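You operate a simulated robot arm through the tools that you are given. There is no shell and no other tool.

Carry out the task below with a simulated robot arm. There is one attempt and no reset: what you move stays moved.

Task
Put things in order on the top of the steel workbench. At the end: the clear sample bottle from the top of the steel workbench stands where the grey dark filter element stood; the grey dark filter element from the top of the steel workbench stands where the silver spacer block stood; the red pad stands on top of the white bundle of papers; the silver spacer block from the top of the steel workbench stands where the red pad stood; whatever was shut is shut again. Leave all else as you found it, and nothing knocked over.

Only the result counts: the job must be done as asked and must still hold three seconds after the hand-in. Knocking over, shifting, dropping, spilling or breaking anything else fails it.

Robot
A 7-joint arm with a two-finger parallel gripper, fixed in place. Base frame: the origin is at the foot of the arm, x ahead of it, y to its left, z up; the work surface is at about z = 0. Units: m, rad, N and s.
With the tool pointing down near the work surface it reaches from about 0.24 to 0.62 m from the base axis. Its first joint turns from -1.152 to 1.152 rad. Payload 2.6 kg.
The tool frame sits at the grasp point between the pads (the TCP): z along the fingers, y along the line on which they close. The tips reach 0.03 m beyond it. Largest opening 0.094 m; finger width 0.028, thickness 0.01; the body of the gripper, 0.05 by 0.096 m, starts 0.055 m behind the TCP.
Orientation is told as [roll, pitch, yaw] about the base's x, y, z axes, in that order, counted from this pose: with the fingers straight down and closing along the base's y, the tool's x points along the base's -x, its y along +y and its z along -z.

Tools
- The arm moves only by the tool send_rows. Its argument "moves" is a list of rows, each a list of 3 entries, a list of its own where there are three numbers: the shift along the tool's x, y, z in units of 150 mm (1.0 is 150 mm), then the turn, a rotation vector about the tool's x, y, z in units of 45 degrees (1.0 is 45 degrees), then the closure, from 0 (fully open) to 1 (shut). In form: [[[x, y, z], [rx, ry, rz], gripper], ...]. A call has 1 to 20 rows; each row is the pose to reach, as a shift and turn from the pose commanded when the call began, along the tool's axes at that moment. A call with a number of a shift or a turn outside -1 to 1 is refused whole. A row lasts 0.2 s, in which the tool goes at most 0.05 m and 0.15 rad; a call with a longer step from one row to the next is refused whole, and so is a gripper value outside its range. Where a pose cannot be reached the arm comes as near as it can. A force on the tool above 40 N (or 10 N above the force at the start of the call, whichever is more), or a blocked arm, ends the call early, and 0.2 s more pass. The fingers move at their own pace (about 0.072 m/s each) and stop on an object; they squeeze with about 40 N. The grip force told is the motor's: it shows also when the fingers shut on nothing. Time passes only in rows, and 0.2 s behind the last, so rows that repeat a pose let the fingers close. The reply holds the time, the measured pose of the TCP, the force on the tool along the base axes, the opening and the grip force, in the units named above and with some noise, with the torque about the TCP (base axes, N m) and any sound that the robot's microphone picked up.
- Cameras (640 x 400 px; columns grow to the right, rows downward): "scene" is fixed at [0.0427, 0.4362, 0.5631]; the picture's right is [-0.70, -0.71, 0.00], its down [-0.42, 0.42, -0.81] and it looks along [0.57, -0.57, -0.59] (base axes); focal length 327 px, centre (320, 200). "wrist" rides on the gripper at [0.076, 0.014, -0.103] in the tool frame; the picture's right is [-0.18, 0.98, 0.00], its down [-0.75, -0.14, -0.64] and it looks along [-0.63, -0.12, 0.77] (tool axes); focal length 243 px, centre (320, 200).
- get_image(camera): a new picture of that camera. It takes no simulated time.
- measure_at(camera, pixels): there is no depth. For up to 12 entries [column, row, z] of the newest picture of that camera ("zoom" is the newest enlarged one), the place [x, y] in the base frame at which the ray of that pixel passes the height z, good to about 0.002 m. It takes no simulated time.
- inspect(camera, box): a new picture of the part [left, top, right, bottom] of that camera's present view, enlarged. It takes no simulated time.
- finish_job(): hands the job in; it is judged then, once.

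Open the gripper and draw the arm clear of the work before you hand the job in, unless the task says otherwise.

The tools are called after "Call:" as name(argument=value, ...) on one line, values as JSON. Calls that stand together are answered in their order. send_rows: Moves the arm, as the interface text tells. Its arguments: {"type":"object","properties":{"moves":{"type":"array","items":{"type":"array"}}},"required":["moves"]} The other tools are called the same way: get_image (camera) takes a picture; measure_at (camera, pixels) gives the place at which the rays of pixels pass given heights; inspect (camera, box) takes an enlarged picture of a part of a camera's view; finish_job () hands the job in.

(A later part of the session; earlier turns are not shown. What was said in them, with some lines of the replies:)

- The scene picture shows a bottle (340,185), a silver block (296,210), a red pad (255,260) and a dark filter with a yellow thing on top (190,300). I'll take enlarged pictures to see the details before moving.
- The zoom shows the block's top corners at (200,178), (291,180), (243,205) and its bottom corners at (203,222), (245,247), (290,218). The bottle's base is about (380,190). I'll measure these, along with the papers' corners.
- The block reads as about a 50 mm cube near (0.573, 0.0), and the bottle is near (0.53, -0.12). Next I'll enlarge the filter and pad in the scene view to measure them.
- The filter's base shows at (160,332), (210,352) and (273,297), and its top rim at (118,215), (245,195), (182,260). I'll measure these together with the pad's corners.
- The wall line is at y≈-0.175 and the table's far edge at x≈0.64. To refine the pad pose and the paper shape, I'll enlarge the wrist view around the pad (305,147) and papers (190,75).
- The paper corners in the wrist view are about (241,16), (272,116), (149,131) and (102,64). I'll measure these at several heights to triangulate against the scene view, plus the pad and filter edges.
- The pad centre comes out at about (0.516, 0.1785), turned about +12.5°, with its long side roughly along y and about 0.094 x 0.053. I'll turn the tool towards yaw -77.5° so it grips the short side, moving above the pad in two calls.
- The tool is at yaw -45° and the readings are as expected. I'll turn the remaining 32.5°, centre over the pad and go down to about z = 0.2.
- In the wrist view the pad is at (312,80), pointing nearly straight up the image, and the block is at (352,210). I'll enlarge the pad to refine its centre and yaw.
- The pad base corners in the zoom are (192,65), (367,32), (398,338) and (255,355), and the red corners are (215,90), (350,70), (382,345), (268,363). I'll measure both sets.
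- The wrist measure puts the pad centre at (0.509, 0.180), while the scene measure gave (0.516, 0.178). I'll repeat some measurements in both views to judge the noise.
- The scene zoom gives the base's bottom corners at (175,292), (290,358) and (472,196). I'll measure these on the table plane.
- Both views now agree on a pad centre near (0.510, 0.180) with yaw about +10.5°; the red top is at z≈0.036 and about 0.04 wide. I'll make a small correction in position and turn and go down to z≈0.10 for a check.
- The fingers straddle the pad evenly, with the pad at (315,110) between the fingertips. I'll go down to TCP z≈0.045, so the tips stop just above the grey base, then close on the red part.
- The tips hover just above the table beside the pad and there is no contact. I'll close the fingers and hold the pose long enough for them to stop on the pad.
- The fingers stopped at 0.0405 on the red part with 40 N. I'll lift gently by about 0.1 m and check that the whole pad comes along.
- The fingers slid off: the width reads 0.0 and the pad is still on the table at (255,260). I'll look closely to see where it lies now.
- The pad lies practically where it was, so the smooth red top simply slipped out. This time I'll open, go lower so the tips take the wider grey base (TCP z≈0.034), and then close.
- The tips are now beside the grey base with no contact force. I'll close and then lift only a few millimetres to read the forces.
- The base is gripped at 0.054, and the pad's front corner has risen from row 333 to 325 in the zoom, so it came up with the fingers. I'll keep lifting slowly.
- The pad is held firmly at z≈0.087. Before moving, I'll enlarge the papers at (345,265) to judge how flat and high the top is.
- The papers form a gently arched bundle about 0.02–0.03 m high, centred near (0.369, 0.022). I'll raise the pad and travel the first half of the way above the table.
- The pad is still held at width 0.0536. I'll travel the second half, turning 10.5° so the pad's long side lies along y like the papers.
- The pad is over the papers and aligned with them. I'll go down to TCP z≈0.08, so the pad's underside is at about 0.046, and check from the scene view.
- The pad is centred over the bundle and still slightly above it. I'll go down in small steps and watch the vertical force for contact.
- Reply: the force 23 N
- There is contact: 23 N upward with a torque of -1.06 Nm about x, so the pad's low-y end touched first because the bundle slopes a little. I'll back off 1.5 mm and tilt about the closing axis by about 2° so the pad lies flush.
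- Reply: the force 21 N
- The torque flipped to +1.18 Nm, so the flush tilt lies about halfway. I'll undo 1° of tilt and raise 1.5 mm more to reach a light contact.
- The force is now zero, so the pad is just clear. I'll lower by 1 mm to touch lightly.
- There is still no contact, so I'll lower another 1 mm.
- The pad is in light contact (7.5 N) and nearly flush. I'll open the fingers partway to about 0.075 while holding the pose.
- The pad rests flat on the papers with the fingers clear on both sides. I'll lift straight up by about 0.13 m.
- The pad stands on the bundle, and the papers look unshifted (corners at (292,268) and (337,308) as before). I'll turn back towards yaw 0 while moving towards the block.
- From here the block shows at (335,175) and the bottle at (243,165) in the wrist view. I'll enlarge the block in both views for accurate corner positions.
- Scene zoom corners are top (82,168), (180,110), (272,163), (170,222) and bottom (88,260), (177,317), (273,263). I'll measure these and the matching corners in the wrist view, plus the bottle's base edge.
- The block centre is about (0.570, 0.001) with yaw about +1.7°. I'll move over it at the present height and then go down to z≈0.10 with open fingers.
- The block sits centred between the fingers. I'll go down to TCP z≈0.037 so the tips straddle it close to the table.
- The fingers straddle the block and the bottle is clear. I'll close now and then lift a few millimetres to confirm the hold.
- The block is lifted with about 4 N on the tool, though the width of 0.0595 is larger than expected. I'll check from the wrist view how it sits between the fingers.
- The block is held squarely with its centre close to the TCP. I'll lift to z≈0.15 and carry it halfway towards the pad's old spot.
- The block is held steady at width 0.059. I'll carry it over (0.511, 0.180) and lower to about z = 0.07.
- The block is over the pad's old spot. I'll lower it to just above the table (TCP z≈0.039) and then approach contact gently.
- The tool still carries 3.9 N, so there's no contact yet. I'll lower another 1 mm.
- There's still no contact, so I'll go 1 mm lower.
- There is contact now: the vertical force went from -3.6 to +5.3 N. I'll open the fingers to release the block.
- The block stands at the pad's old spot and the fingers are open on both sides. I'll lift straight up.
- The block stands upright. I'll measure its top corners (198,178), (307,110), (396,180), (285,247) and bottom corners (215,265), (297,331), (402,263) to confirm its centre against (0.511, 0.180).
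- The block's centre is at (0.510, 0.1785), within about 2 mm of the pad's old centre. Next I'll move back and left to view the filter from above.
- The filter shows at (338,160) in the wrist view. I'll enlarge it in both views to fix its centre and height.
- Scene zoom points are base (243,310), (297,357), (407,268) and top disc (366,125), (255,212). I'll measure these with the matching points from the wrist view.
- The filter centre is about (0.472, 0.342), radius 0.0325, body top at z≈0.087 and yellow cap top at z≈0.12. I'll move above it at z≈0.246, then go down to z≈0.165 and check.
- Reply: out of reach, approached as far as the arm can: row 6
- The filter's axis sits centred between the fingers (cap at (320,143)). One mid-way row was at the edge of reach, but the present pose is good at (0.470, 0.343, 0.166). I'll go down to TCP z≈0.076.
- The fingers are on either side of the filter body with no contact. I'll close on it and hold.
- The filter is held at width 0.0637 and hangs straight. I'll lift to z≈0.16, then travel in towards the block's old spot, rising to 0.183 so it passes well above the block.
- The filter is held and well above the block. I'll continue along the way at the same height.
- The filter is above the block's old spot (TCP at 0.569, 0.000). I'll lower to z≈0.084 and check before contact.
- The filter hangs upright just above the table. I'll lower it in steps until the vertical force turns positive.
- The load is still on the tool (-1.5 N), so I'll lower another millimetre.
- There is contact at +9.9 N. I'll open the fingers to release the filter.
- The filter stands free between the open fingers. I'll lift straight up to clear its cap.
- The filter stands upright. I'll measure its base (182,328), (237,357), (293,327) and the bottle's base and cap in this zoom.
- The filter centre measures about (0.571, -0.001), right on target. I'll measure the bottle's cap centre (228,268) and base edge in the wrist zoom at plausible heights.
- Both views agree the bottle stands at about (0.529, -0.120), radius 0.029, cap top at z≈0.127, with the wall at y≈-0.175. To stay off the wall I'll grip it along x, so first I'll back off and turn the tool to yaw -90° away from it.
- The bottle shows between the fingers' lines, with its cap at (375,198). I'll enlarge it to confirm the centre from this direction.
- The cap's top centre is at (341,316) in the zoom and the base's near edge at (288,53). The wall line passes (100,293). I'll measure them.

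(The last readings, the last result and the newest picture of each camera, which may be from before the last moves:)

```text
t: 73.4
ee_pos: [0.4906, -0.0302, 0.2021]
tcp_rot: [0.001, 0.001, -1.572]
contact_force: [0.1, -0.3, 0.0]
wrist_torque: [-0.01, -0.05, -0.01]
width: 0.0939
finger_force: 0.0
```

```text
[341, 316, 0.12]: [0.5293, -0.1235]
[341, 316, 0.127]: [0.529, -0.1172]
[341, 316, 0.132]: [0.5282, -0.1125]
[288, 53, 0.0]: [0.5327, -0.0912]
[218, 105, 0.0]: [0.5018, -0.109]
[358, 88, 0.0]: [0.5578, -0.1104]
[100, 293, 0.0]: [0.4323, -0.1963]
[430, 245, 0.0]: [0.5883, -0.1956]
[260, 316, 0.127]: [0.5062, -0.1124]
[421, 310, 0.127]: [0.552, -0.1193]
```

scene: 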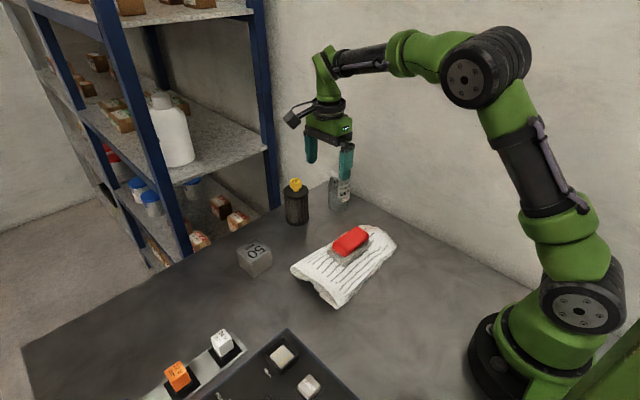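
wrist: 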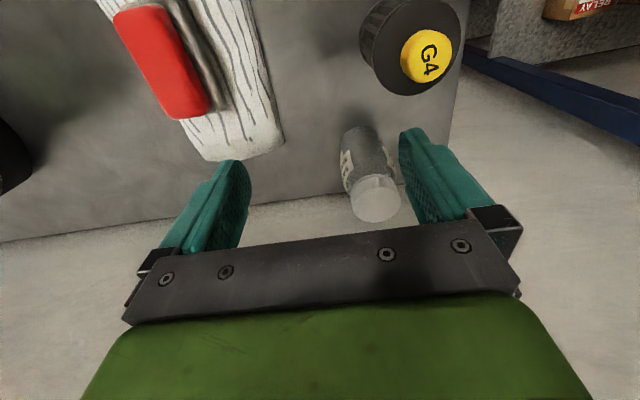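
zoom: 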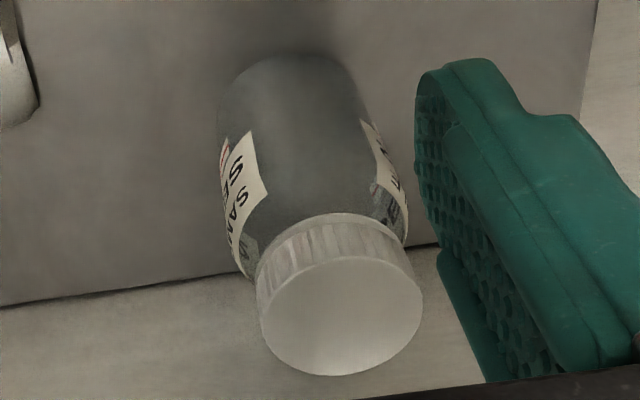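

Everything agrees on a bottle centre of (0.5295, -0.120), and the wall here is nearer y≈-0.19. I'll move above the bottle at z≈0.20 and then go down to z≈0.165.

Call:
send_rows(moves=[[[-0.08, 0.04, 0], [0, 0, 0], 0], [[-0.2, 0.09, 0], [0, 0, 0], 0], [[-0.33, 0.15, 0], [0, 0, 0], 0], [[-0.46, 0.2, 0], [0, 0, 0], 0], [[-0.56, 0.245, 0], [0, 0, 0], 0], [[-0.6, 0.26, 0], [0, 0, 0], 0], [[-0.6, 0.26, 0.1], [0, 0, 0], 0], [[-0.6, 0.26, 0.2], [0, 0, 0], 0], [[-0.6, 0.26, 0.24], [0, 0, 0], 0], [[-0.6, 0.26, 0.24], [0, 0, 0], 0]])

Call:
get_image(camera="wrist")

Call:
inspect(camera="scene", box=[250, 110, 410, 235])

```text
t: 75.6
ee_pos: [0.5281, -0.1207, 0.1664]
tcp_rot: [0.0, -0.001, -1.571]
contact_force: [0.2, -0.3, 0.1]
wrist_torque: [0.03, 0.02, 0.01]
width: 0.094
finger_force: 0.0
```

```text
taken
```

wrist: 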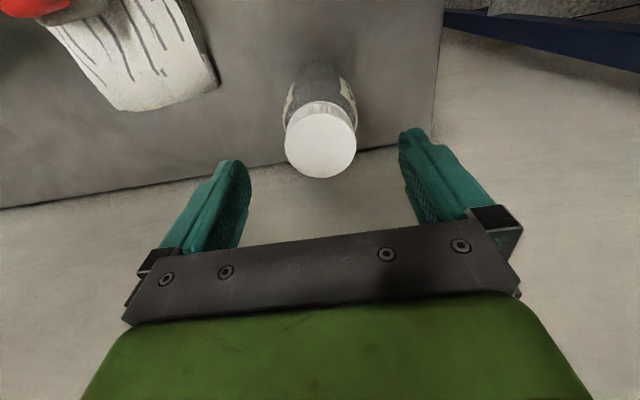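

```text
3.20 times, centred on (330, 172) of scene
```

zoom: 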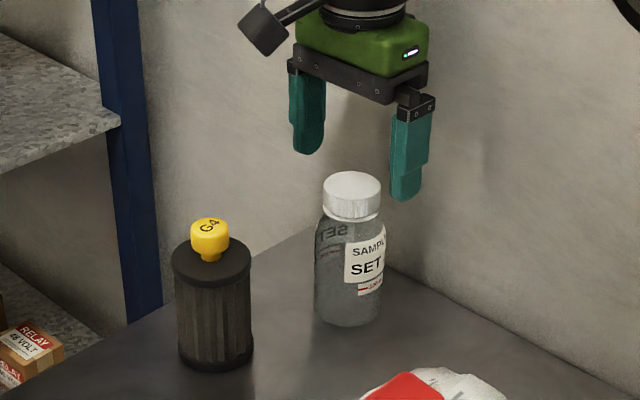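

The cap at (320,140) lies centred between the fingers, and the camera arm stays above the filter. I'll go down to z≈0.10 and check clearance.

Call:
send_rows(moves=[[[0, 0, 0.1], [0, 0, 0], 0], [[0, 0, 0.2], [0, 0, 0], 0], [[0, 0, 0.3], [0, 0, 0], 0], [[0, 0, 0.4], [0, 0, 0], 0], [[0, 0, 0.44], [0, 0, 0], 0], [[0, 0, 0.44], [0, 0, 0], 0]])

Call:
get_image(camera="wrist")

Call:
inspect(camera="scene", box=[250, 110, 410, 235])

```text
t: 77.0
ee_pos: [0.529, -0.1195, 0.0999]
tcp_rot: [0.0, -0.001, -1.57]
contact_force: [-0.1, -0.7, -0.1]
wrist_torque: [-0.02, 0.03, 0.0]
width: 0.0938
finger_force: 0.1
```

```text
taken
```

wrist: 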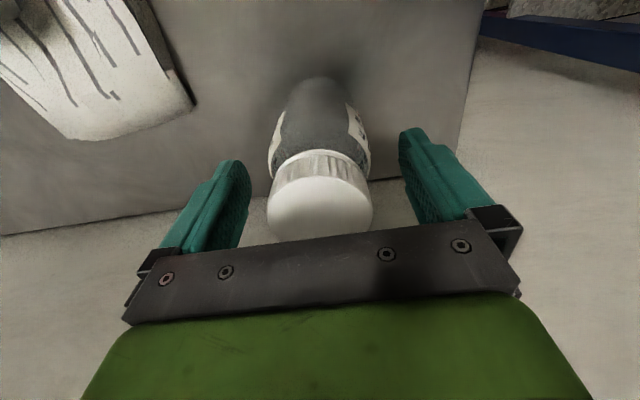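

```text
3.20 times, centred on (330, 172) of scene
```

zoom: 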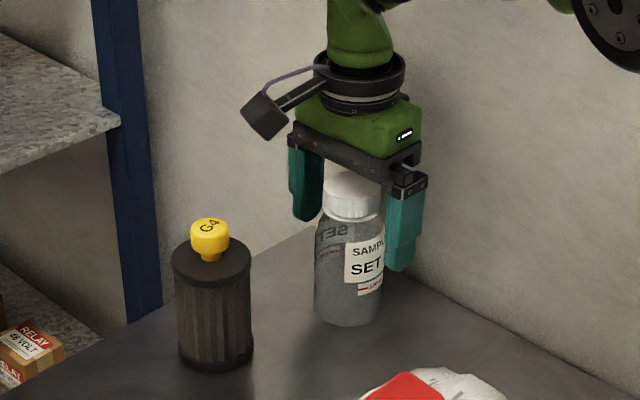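

Clearances are fine on all sides. I'll go down the last 2 cm to TCP z≈0.08, leaving about 1 cm between palm and cap, and then close.

Call:
send_rows(moves=[[[0, 0, 0.05], [0, 0, 0], 0], [[0, 0, 0.1], [0, 0, 0], 0], [[0, 0, 0.133], [0, 0, 0], 0], [[0, 0, 0.133], [0, 0, 0], 0]])

Call:
send_rows(moves=[[[0, 0, 0], [0, 0, 0], 1], [[0, 0, 0], [0, 0, 0], 1], [[0, 0, 0], [0, 0, 0], 1], [[0, 0, 0], [0, 0, 0], 1], [[0, 0, 0], [0, 0, 0], 1]])

Call:
inspect(camera="scene", box=[250, 110, 410, 235])

Call:
get_image(camera="wrist")

```text
t: 78.0
ee_pos: [0.5296, -0.1209, 0.0798]
tcp_rot: [0.001, 0.0, -1.57]
contact_force: [0.6, -0.5, 0.3]
wrist_torque: [-0.02, 0.0, 0.0]
width: 0.0939
finger_force: 0.1
```

```text
t: 79.2
ee_pos: [0.5304, -0.1201, 0.0793]
tcp_rot: [0.0, 0.001, -1.57]
contact_force: [-0.2, 0.3, -0.2]
wrist_torque: [0.01, 0.01, -0.01]
width: 0.059
finger_force: 40.0
```

```text
3.20 times, centred on (330, 172) of scene
```

zoom: 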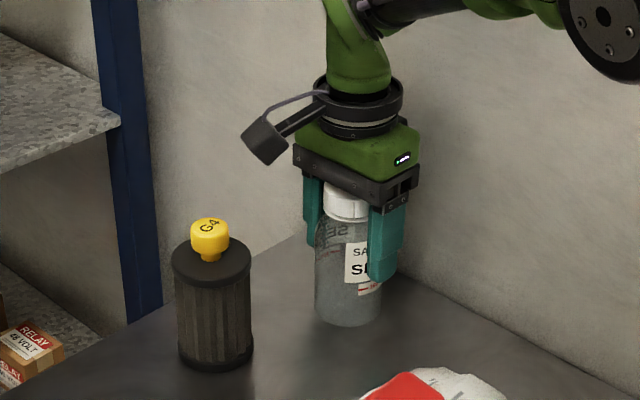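

```text
taken
```

wrist: 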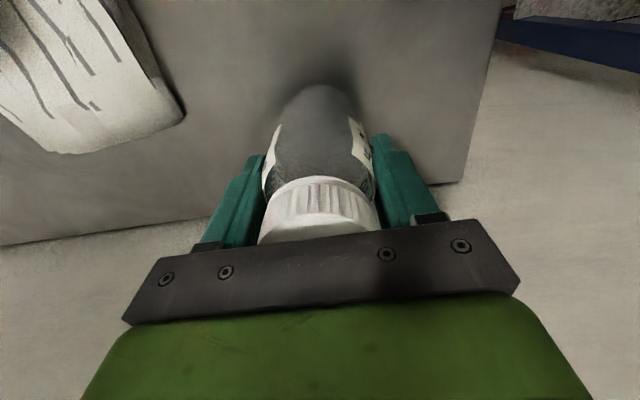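

The bottle is gripped at 0.059 and stands straight. I'll lift it about 1 cm slowly and check for slip.

Call:
send_rows(moves=[[[0, 0, -0.02], [0, 0, 0], 1], [[0, 0, -0.05], [0, 0, 0], 1], [[0, 0, -0.08], [0, 0, 0], 1], [[0, 0, -0.08], [0, 0, 0], 1], [[0, 0, -0.08], [0, 0, 0], 1]])

Call:
inspect(camera="scene", box=[250, 110, 410, 235])

Call:
get_image(camera="wrist")

```text
t: 80.4
ee_pos: [0.5298, -0.1208, 0.0926]
tcp_rot: [-0.001, 0.001, -1.572]
contact_force: [-0.4, 0.5, -0.6]
wrist_torque: [0.03, 0.02, 0.0]
width: 0.0588
finger_force: 40.5
```

```text
3.20 times, centred on (330, 172) of scene
```

zoom: 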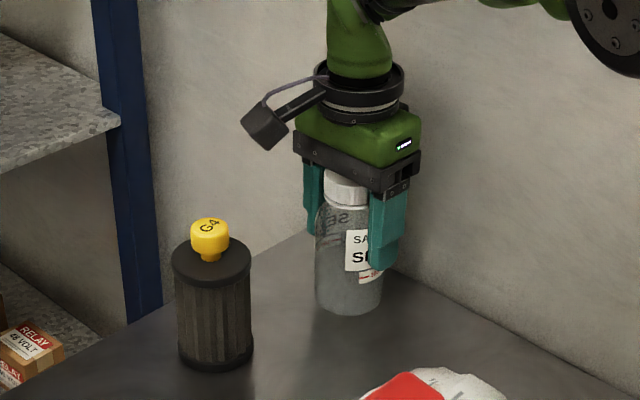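

```text
taken
```

wrist: 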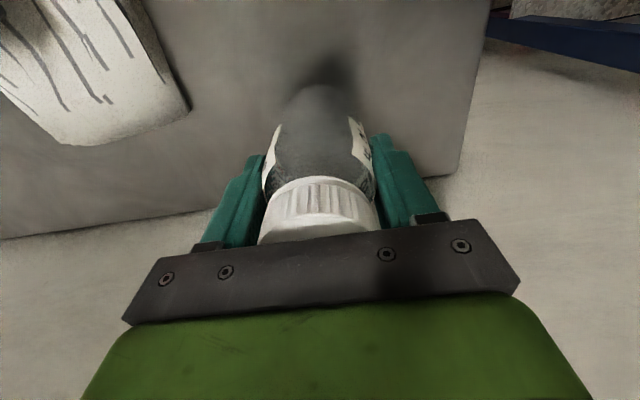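

The bottle rose with the fingers (its base moved from row 325 to 315) and the width is steady. I'll lift to z≈0.20 and draw back in -x, so it passes between the filter and the pad.

Call:
send_rows(moves=[[[0, 0, -0.08], [0, 0, 0], 1], [[0, 0, -0.2], [0, 0, 0], 1], [[0, 0, -0.34], [0, 0, 0], 1], [[0, 0, -0.48], [0, 0, 0], 1], [[0, 0, -0.62], [0, 0, 0], 1], [[0, 0, -0.72], [0, 0, 0], 1], [[0.03, -0.06, -0.72], [0, 0, 0], 1], [[0.1, -0.18, -0.72], [0, 0, 0], 1], [[0.18, -0.31, -0.72], [0, 0, 0], 1], [[0.26, -0.43, -0.72], [0, 0, 0], 1], [[0.32, -0.51, -0.72], [0, 0, 0], 1], [[0.333, -0.533, -0.72], [0, 0, 0], 1], [[0.333, -0.533, -0.72], [0, 0, 0], 1]])

Call:
get_image(camera="scene")

```text
t: 83.2
ee_pos: [0.45, -0.0704, 0.1997]
tcp_rot: [0.0, 0.0, -1.572]
contact_force: [-0.4, 0.7, -0.8]
wrist_torque: [0.0, 0.03, -0.01]
width: 0.0587
finger_force: 40.3
```

```text
taken
```

scene: 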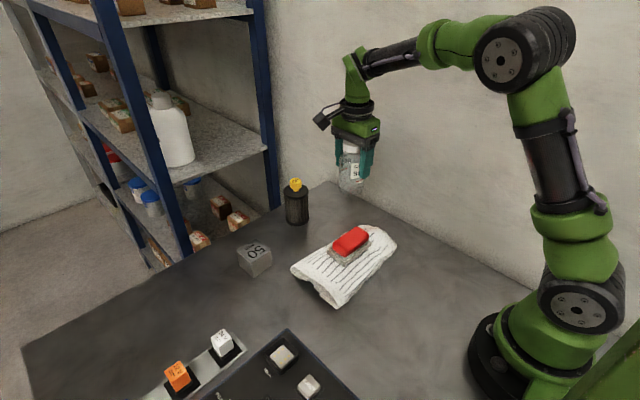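

The bottle hangs upright at (350,170) in the scene, well above everything. I'll carry it in +y while turning back towards yaw -45°.

Call:
send_rows(moves=[[[0.06, 0, 0], [0, 0, -0.08], 1], [[0.16, 0, 0], [0, 0, -0.2], 1], [[0.28, 0, 0], [0, 0, -0.33], 1], [[0.4, 0, 0], [0, 0, -0.47], 1], [[0.52, 0, 0], [0, 0, -0.61], 1], [[0.64, 0, 0], [0, 0, -0.75], 1], [[0.74, 0, 0], [0, 0, -0.88], 1], [[0.8, 0, 0], [0, 0, -0.97], 1], [[0.8, 0, 0], [0, 0, -1.0], 1], [[0.8, 0, 0], [0, 0, -1.0], 1]])

Call:
send_rows(moves=[[[0.05, 0.05, 0], [0, 0, -0.08], 1], [[0.13, 0.13, 0], [0, 0, -0.2], 1], [[0.23, 0.23, 0], [0, 0, -0.33], 1], [[0.33, 0.33, 0], [0, 0, -0.47], 1], [[0.43, 0.43, 0], [0, 0, -0.61], 1], [[0.53, 0.53, 0], [0, 0, -0.75], 1], [[0.61, 0.61, 0], [0, 0, -0.88], 1], [[0.66, 0.66, 0], [0, 0, -0.97], 1], [[0.66, 0.66, 0], [0, 0, -1.0], 1], [[0.66, 0.66, 0], [0, 0, -1.0], 1]])

Call:
get_image(camera="scene")

Call:
get_image(camera="wrist")

```text
t: 85.4
ee_pos: [0.4489, 0.0507, 0.1996]
tcp_rot: [0.0, 0.002, -0.782]
contact_force: [0.0, -0.2, 0.2]
wrist_torque: [0.02, 0.0, -0.03]
width: 0.0589
finger_force: 39.7
```

```text
t: 87.6
ee_pos: [0.4496, 0.1908, 0.2005]
tcp_rot: [0.0, 0.0, 0.002]
contact_force: [0.1, 1.0, 0.2]
wrist_torque: [-0.01, 0.0, 0.01]
width: 0.0586
finger_force: 39.8
```

```text
taken
```

scene: 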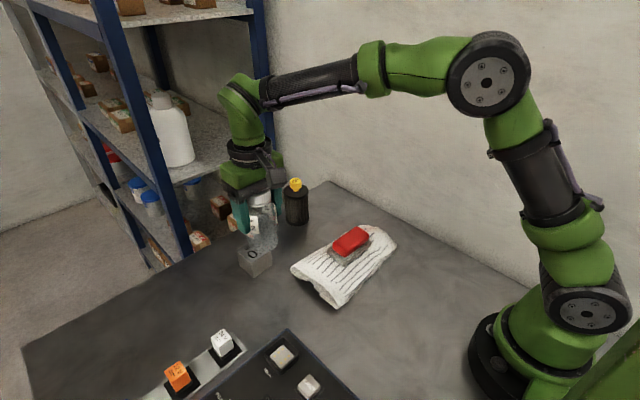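

```text
taken
```

wrist: 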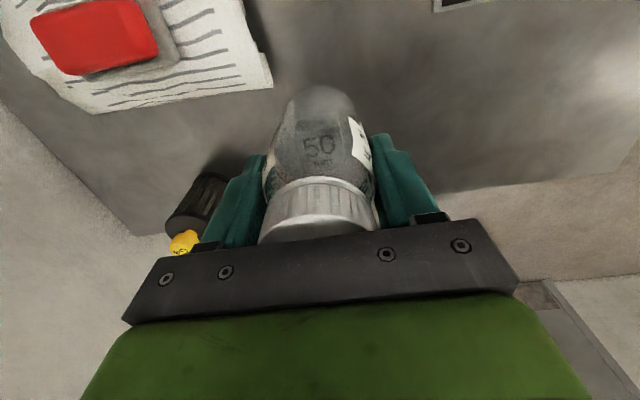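

The bottle is still held upright at (0.450, 0.191, 0.200). I'll carry it on towards (0.472, 0.336), lowering to z≈0.16 to stay within reach.

Call:
send_rows(moves=[[[0, 0.06, 0.02], [0, 0, 0], 1], [[-0.02, 0.17, 0.06], [0, 0, 0], 1], [[-0.04, 0.3, 0.1], [0, 0, 0], 1], [[-0.06, 0.44, 0.15], [0, 0, 0], 1], [[-0.09, 0.58, 0.2], [0, 0, 0], 1], [[-0.11, 0.72, 0.24], [0, 0, 0], 1], [[-0.13, 0.84, 0.267], [0, 0, 0], 1], [[-0.15, 0.93, 0.267], [0, 0, 0], 1], [[-0.15, 0.967, 0.267], [0, 0, 0], 1], [[-0.15, 0.967, 0.267], [0, 0, 0], 1]])

Call:
get_image(camera="scene")

```text
t: 89.8
ee_pos: [0.472, 0.3358, 0.159]
tcp_rot: [0.0, 0.001, 0.0]
contact_force: [0.3, -0.1, 0.0]
wrist_torque: [-0.03, 0.02, -0.01]
width: 0.0588
finger_force: 40.4
```

```text
taken
```

scene: 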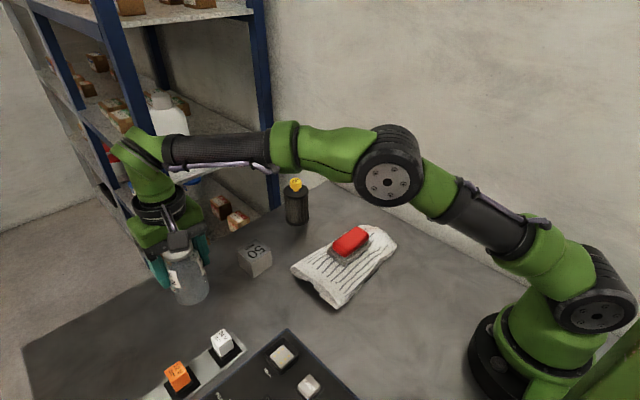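

The bottle is nearly over the filter's old spot. I'll shift 6 mm in +y and lower to z≈0.087.

Call:
send_rows(moves=[[[0, 0.02, 0.05], [0, 0, 0], 1], [[0, 0.042, 0.14], [0, 0, 0], 1], [[0, 0.042, 0.24], [0, 0, 0], 1], [[0, 0.042, 0.34], [0, 0, 0], 1], [[0, 0.042, 0.42], [0, 0, 0], 1], [[0, 0.042, 0.475], [0, 0, 0], 1], [[0, 0.042, 0.475], [0, 0, 0], 1]])

Call:
inspect(camera="scene", box=[120, 220, 280, 350])

Call:
get_image(camera="wrist")

```text
t: 91.4
ee_pos: [0.4725, 0.3421, 0.0893]
tcp_rot: [0.002, 0.0, 0.001]
contact_force: [0.0, 0.5, 0.0]
wrist_torque: [0.02, -0.01, 0.0]
width: 0.0592
finger_force: 40.2
```

```text
3.08 times, centred on (200, 285) of scene
```

zoom: 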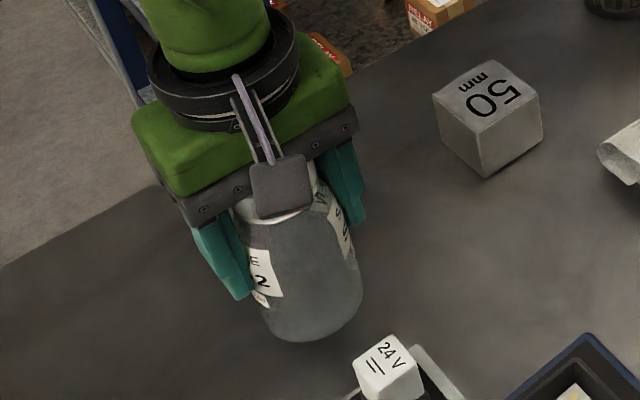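

```text
taken
```

wrist: 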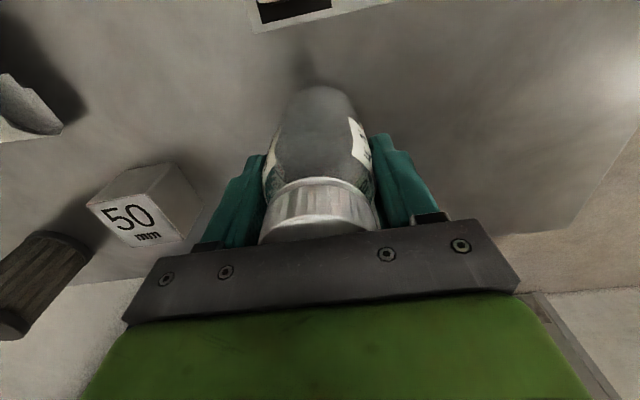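

The bottle hangs upright about 1 cm above the table at (0.4725, 0.342). I'll lower it in small steps and watch the force.

Call:
send_rows(moves=[[[0, 0, 0.015], [0, 0, 0], 1], [[0, 0, 0.03], [0, 0, 0], 1], [[0, 0, 0.045], [0, 0, 0], 1], [[0, 0, 0.045], [0, 0, 0], 1]])

Call:
send_rows(moves=[[[0, 0, 0.005], [0, 0, 0], 1], [[0, 0, 0.01], [0, 0, 0], 1], [[0, 0, 0.01], [0, 0, 0], 1]])

```text
t: 92.4
ee_pos: [0.4719, 0.3404, 0.0816]
tcp_rot: [0.0, -0.001, 0.001]
contact_force: [-0.2, 0.5, 0.4]
wrist_torque: [0.02, 0.01, -0.04]
width: 0.0589
finger_force: 40.3
```

```text
t: 93.2
ee_pos: [0.4718, 0.3405, 0.0802]
tcp_rot: [-0.001, -0.001, 0.0]
contact_force: [0.5, 0.5, 0.0]
wrist_torque: [-0.01, -0.04, 0.06]
width: 0.059
finger_force: 39.9
```

No contact yet at z≈0.080. I'll lower another millimetre.

Call:
send_rows(moves=[[[0, 0, 0.004], [0, 0, 0], 1], [[0, 0, 0.008], [0, 0, 0], 1], [[0, 0, 0.008], [0, 0, 0], 1]])

```text
t: 94.0
ee_pos: [0.4705, 0.3419, 0.0784]
tcp_rot: [0.0, 0.001, 0.001]
contact_force: [-0.6, 0.0, 1.6]
wrist_torque: [-0.09, 0.05, -0.02]
width: 0.0589
finger_force: 40.3
```

A first light touch shows (1.6 N). I'll lower 0.7 mm more for a firm stand.

Call:
send_rows(moves=[[[0, 0, 0.003], [0, 0, 0], 1], [[0, 0, 0.005], [0, 0, 0], 1], [[0, 0, 0.005], [0, 0, 0], 1]])

```text
t: 94.8
ee_pos: [0.472, 0.3412, 0.0789]
tcp_rot: [0.002, 0.0, 0.0]
contact_force: [-2.1, -2.9, 11.1]
wrist_torque: [-0.24, 0.24, 0.0]
width: 0.0588
finger_force: 39.5
```

The bottle stands on the table now (+11 N). I'll open the fingers.

Call:
send_rows(moves=[[[0, 0, 0], [0, 0, 0], 0.28], [[0, 0, 0], [0, 0, 0], 0.15], [[0, 0, 0], [0, 0, 0], 0], [[0, 0, 0], [0, 0, 0], 0], [[0, 0, 0], [0, 0, 0], 0]])

Call:
inspect(camera="scene", box=[120, 220, 280, 350])

Call:
get_image(camera="wrist")

```text
t: 96.0
ee_pos: [0.4718, 0.3424, 0.0787]
tcp_rot: [0.001, 0.0, 0.001]
contact_force: [0.4, -0.3, 0.4]
wrist_torque: [0.0, 0.0, 0.01]
width: 0.0941
finger_force: 0.0
```

```text
3.08 times, centred on (200, 285) of scene
```

zoom: 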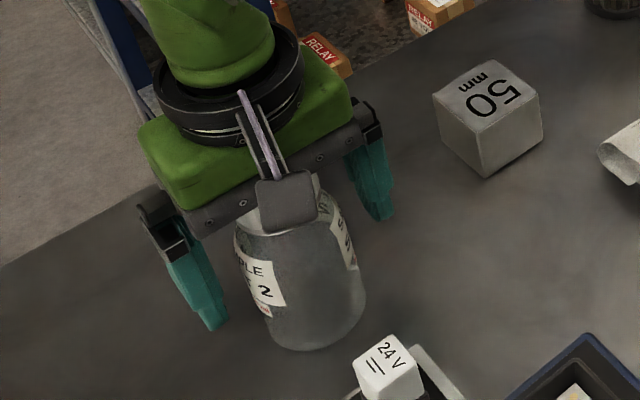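

```text
taken
```

wrist: 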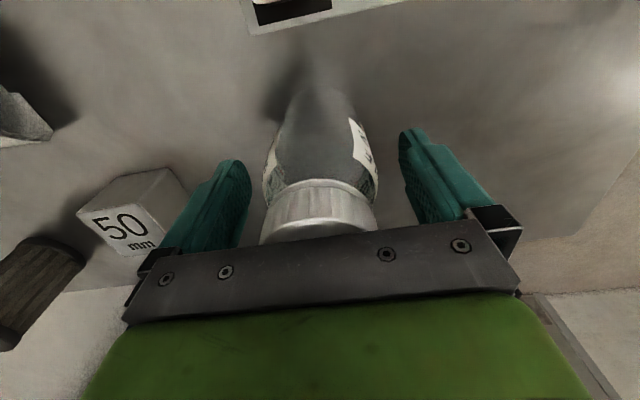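

The bottle stands alone between the open fingers. I'll lift straight up to z≈0.17, then draw back in -x while rising further.

Call:
send_rows(moves=[[[0, 0, -0.05], [0, 0, 0], 0], [[0, 0, -0.15], [0, 0, 0], 0], [[0, 0, -0.28], [0, 0, 0], 0], [[0, 0, -0.41], [0, 0, 0], 0], [[0, 0, -0.52], [0, 0, 0], 0], [[0, 0, -0.6], [0, 0, 0], 0], [[0.05, 0, -0.66], [0, 0, 0], 0], [[0.2, 0, -0.75], [0, 0, 0], 0], [[0.35, 0, -0.85], [0, 0, 0], 0], [[0.5, 0, -0.95], [0, 0, 0], 0], [[0.6, 0, -1.0], [0, 0, 0], 0], [[0.6, 0, -1.0], [0, 0, 0], 0]])

Call:
get_image(camera="wrist")

Call:
get_image(camera="scene")

```text
t: 98.6
ee_pos: [0.38, 0.3408, 0.2279]
tcp_rot: [0.0, 0.0, 0.0]
contact_force: [0.3, 0.5, -0.1]
wrist_torque: [-0.01, -0.01, -0.01]
width: 0.0939
finger_force: 0.1
```

```text
taken
```

wrist: 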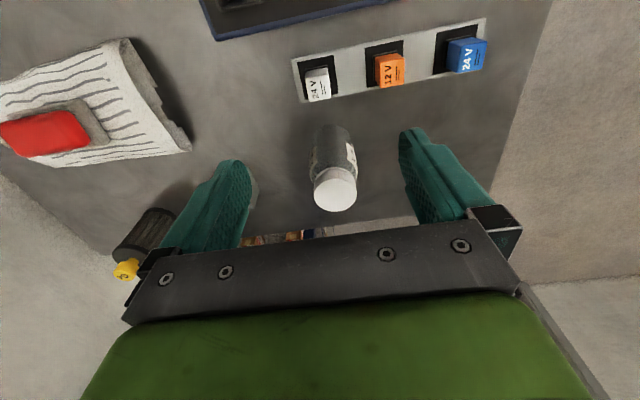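

```text
taken
```

scene: 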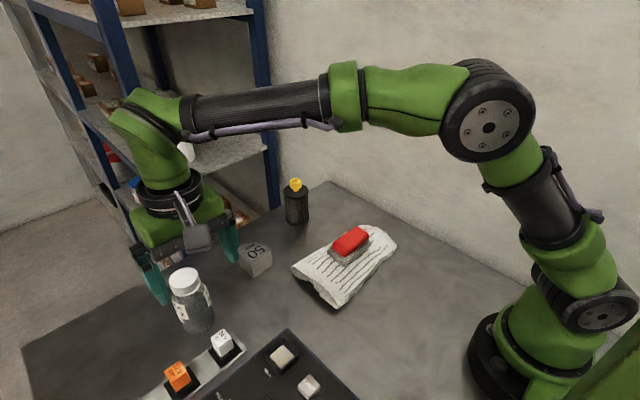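

All four items are in place. I'll enlarge the bottle and the papers with the pad to verify positions and check that nothing shifted.

Call:
inspect(camera="scene", box=[150, 260, 246, 345])

Call:
inspect(camera="scene", box=[280, 215, 408, 315])

Call:
measure_at(camera="wrist", pixels=[[335, 190, 0.126], [310, 152, 0.0], [331, 125, 0.0], [355, 145, 0.0]])

```text
4.71 times, centred on (198, 302) of scene
```

zoom: 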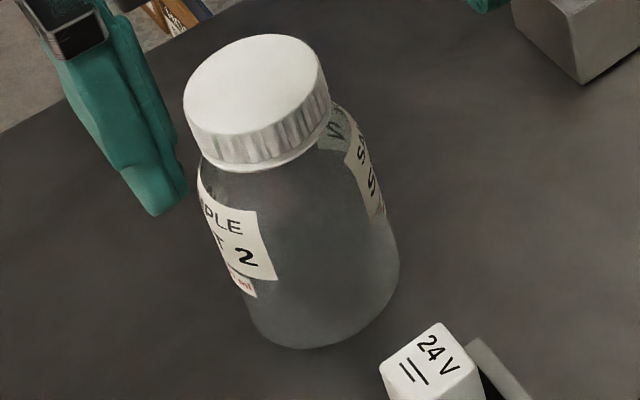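

```text
4.00 times, centred on (344, 265) of scene
```

zoom: 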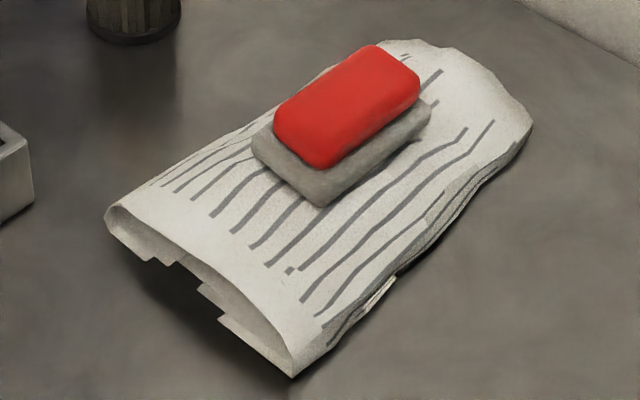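

```text
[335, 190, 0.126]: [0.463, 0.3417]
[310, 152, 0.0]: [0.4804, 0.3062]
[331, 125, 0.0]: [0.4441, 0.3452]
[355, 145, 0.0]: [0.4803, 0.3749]
```

The papers and pad sit unchanged. I'll check the bottle's cap more closely in the wrist view to make sure it is upright and centred.

Call:
inspect(camera="wrist", box=[285, 115, 385, 220])

```text
3.81 times, centred on (335, 168) of wrist
```

zoom: 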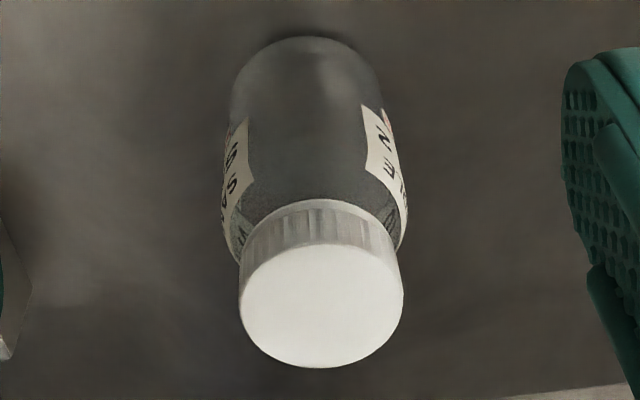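

The cap's top face spans rows 240–367, centred at (321,304), and the base's near edge is at (303,37). I'll measure these.

Call:
measure_at(camera="zoom", pixels=[[321, 304, 0.12], [321, 304, 0.125], [303, 37, 0.0], [230, 98, 0.0], [382, 88, 0.0]])

Call:
inspect(camera="scene", box=[150, 260, 246, 345])

```text
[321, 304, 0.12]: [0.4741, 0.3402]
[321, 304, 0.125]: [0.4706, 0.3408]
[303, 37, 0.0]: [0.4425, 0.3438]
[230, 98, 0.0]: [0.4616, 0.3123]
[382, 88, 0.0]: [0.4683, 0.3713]
```

```text
4.71 times, centred on (198, 302) of scene
```

zoom: 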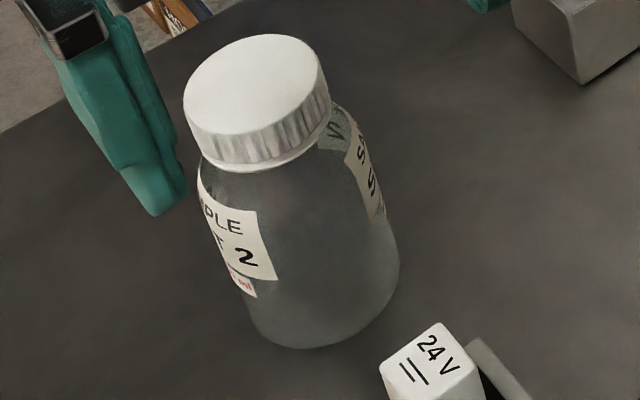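

The bottle stands upright at about (0.472, 0.342), on the filter's old spot. I'll raise the open gripper and return to near the starting pose, clear of the work.

Call:
send_rows(moves=[[[0, 0, -0.15], [0, 0, 0], 0], [[0, 0, -0.3], [0, 0, 0], 0], [[0, -0.1, -0.45], [0, 0, 0], 0], [[0, -0.25, -0.55], [0, 0, 0], 0], [[0.01, -0.4, -0.63], [0, 0, 0], 0], [[0.02, -0.55, -0.65], [0, 0, 0], 0], [[0.02, -0.68, -0.65], [0, 0, 0], 0], [[0.02, -0.71, -0.65], [0, 0, 0], 0], [[0.02, -0.71, -0.65], [0, 0, 0], 0]])

Call:
get_image(camera="scene")

Call:
get_image(camera="wrist")

```text
t: 100.6
ee_pos: [0.3785, 0.2349, 0.3266]
tcp_rot: [0.0, 0.0, 0.002]
contact_force: [-0.3, -0.2, 0.6]
wrist_torque: [-0.01, -0.03, 0.0]
width: 0.0939
finger_force: 0.0
```

```text
taken
```

scene: 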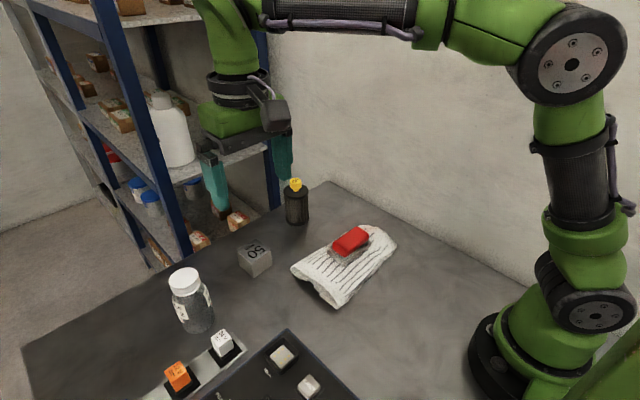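

```text
taken
```

wrist: 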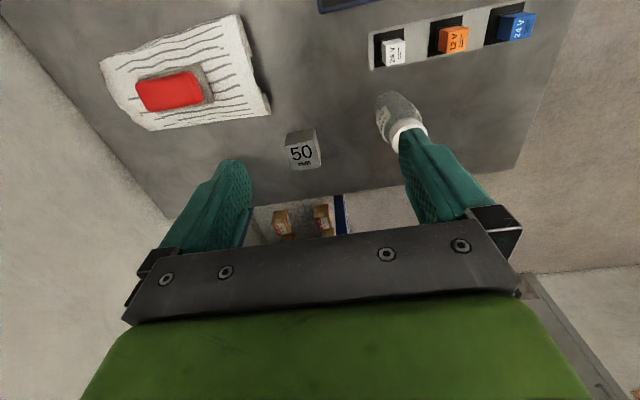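

The final pictures show the bottle on the filter's old spot (190,300), the filter on the block's old spot (296,203), the block on the pad's old spot (255,260), and the pad on the papers (350,240). Everything else looks unchanged, the gripper is open and the arm is clear, so I'll hand the job in.

Call:
finish_job()

```text
The job is handed in.
```

The job is handed in, and all four items are where you asked. The final pictures show everything upright.

| Item | Where it stands now | Measured position (x, y in m) |
|---|---|---|
| Clear sample bottle | Where the filter element stood | (0.472, 0.342) |
| Grey dark filter element | Where the spacer block stood | (0.571, -0.001) |
| Silver spacer block | Where the red pad stood | (0.510, 0.179) |
| Red pad | Flat on top of the bundle of papers | not measured |

The first three are within about 2 mm of the spots I measured for the objects they replaced. For the pad I set it at (0.369, 0.022) and checked by picture only.

- **Slip with the pad:** My first grip on its smooth red top slid off when I lifted. The pad stayed practically where it was, and I picked it up by its grey base instead.
- **Contact with the papers:** I pressed the pad on the bundle with up to about 23 N while levelling it. The papers' corners look unmoved in the pictures.
- **Nothing to shut:** I didn't open anything, so nothing needed closing again.

The gripper is open and the arm is back near its starting pose, clear of the work.
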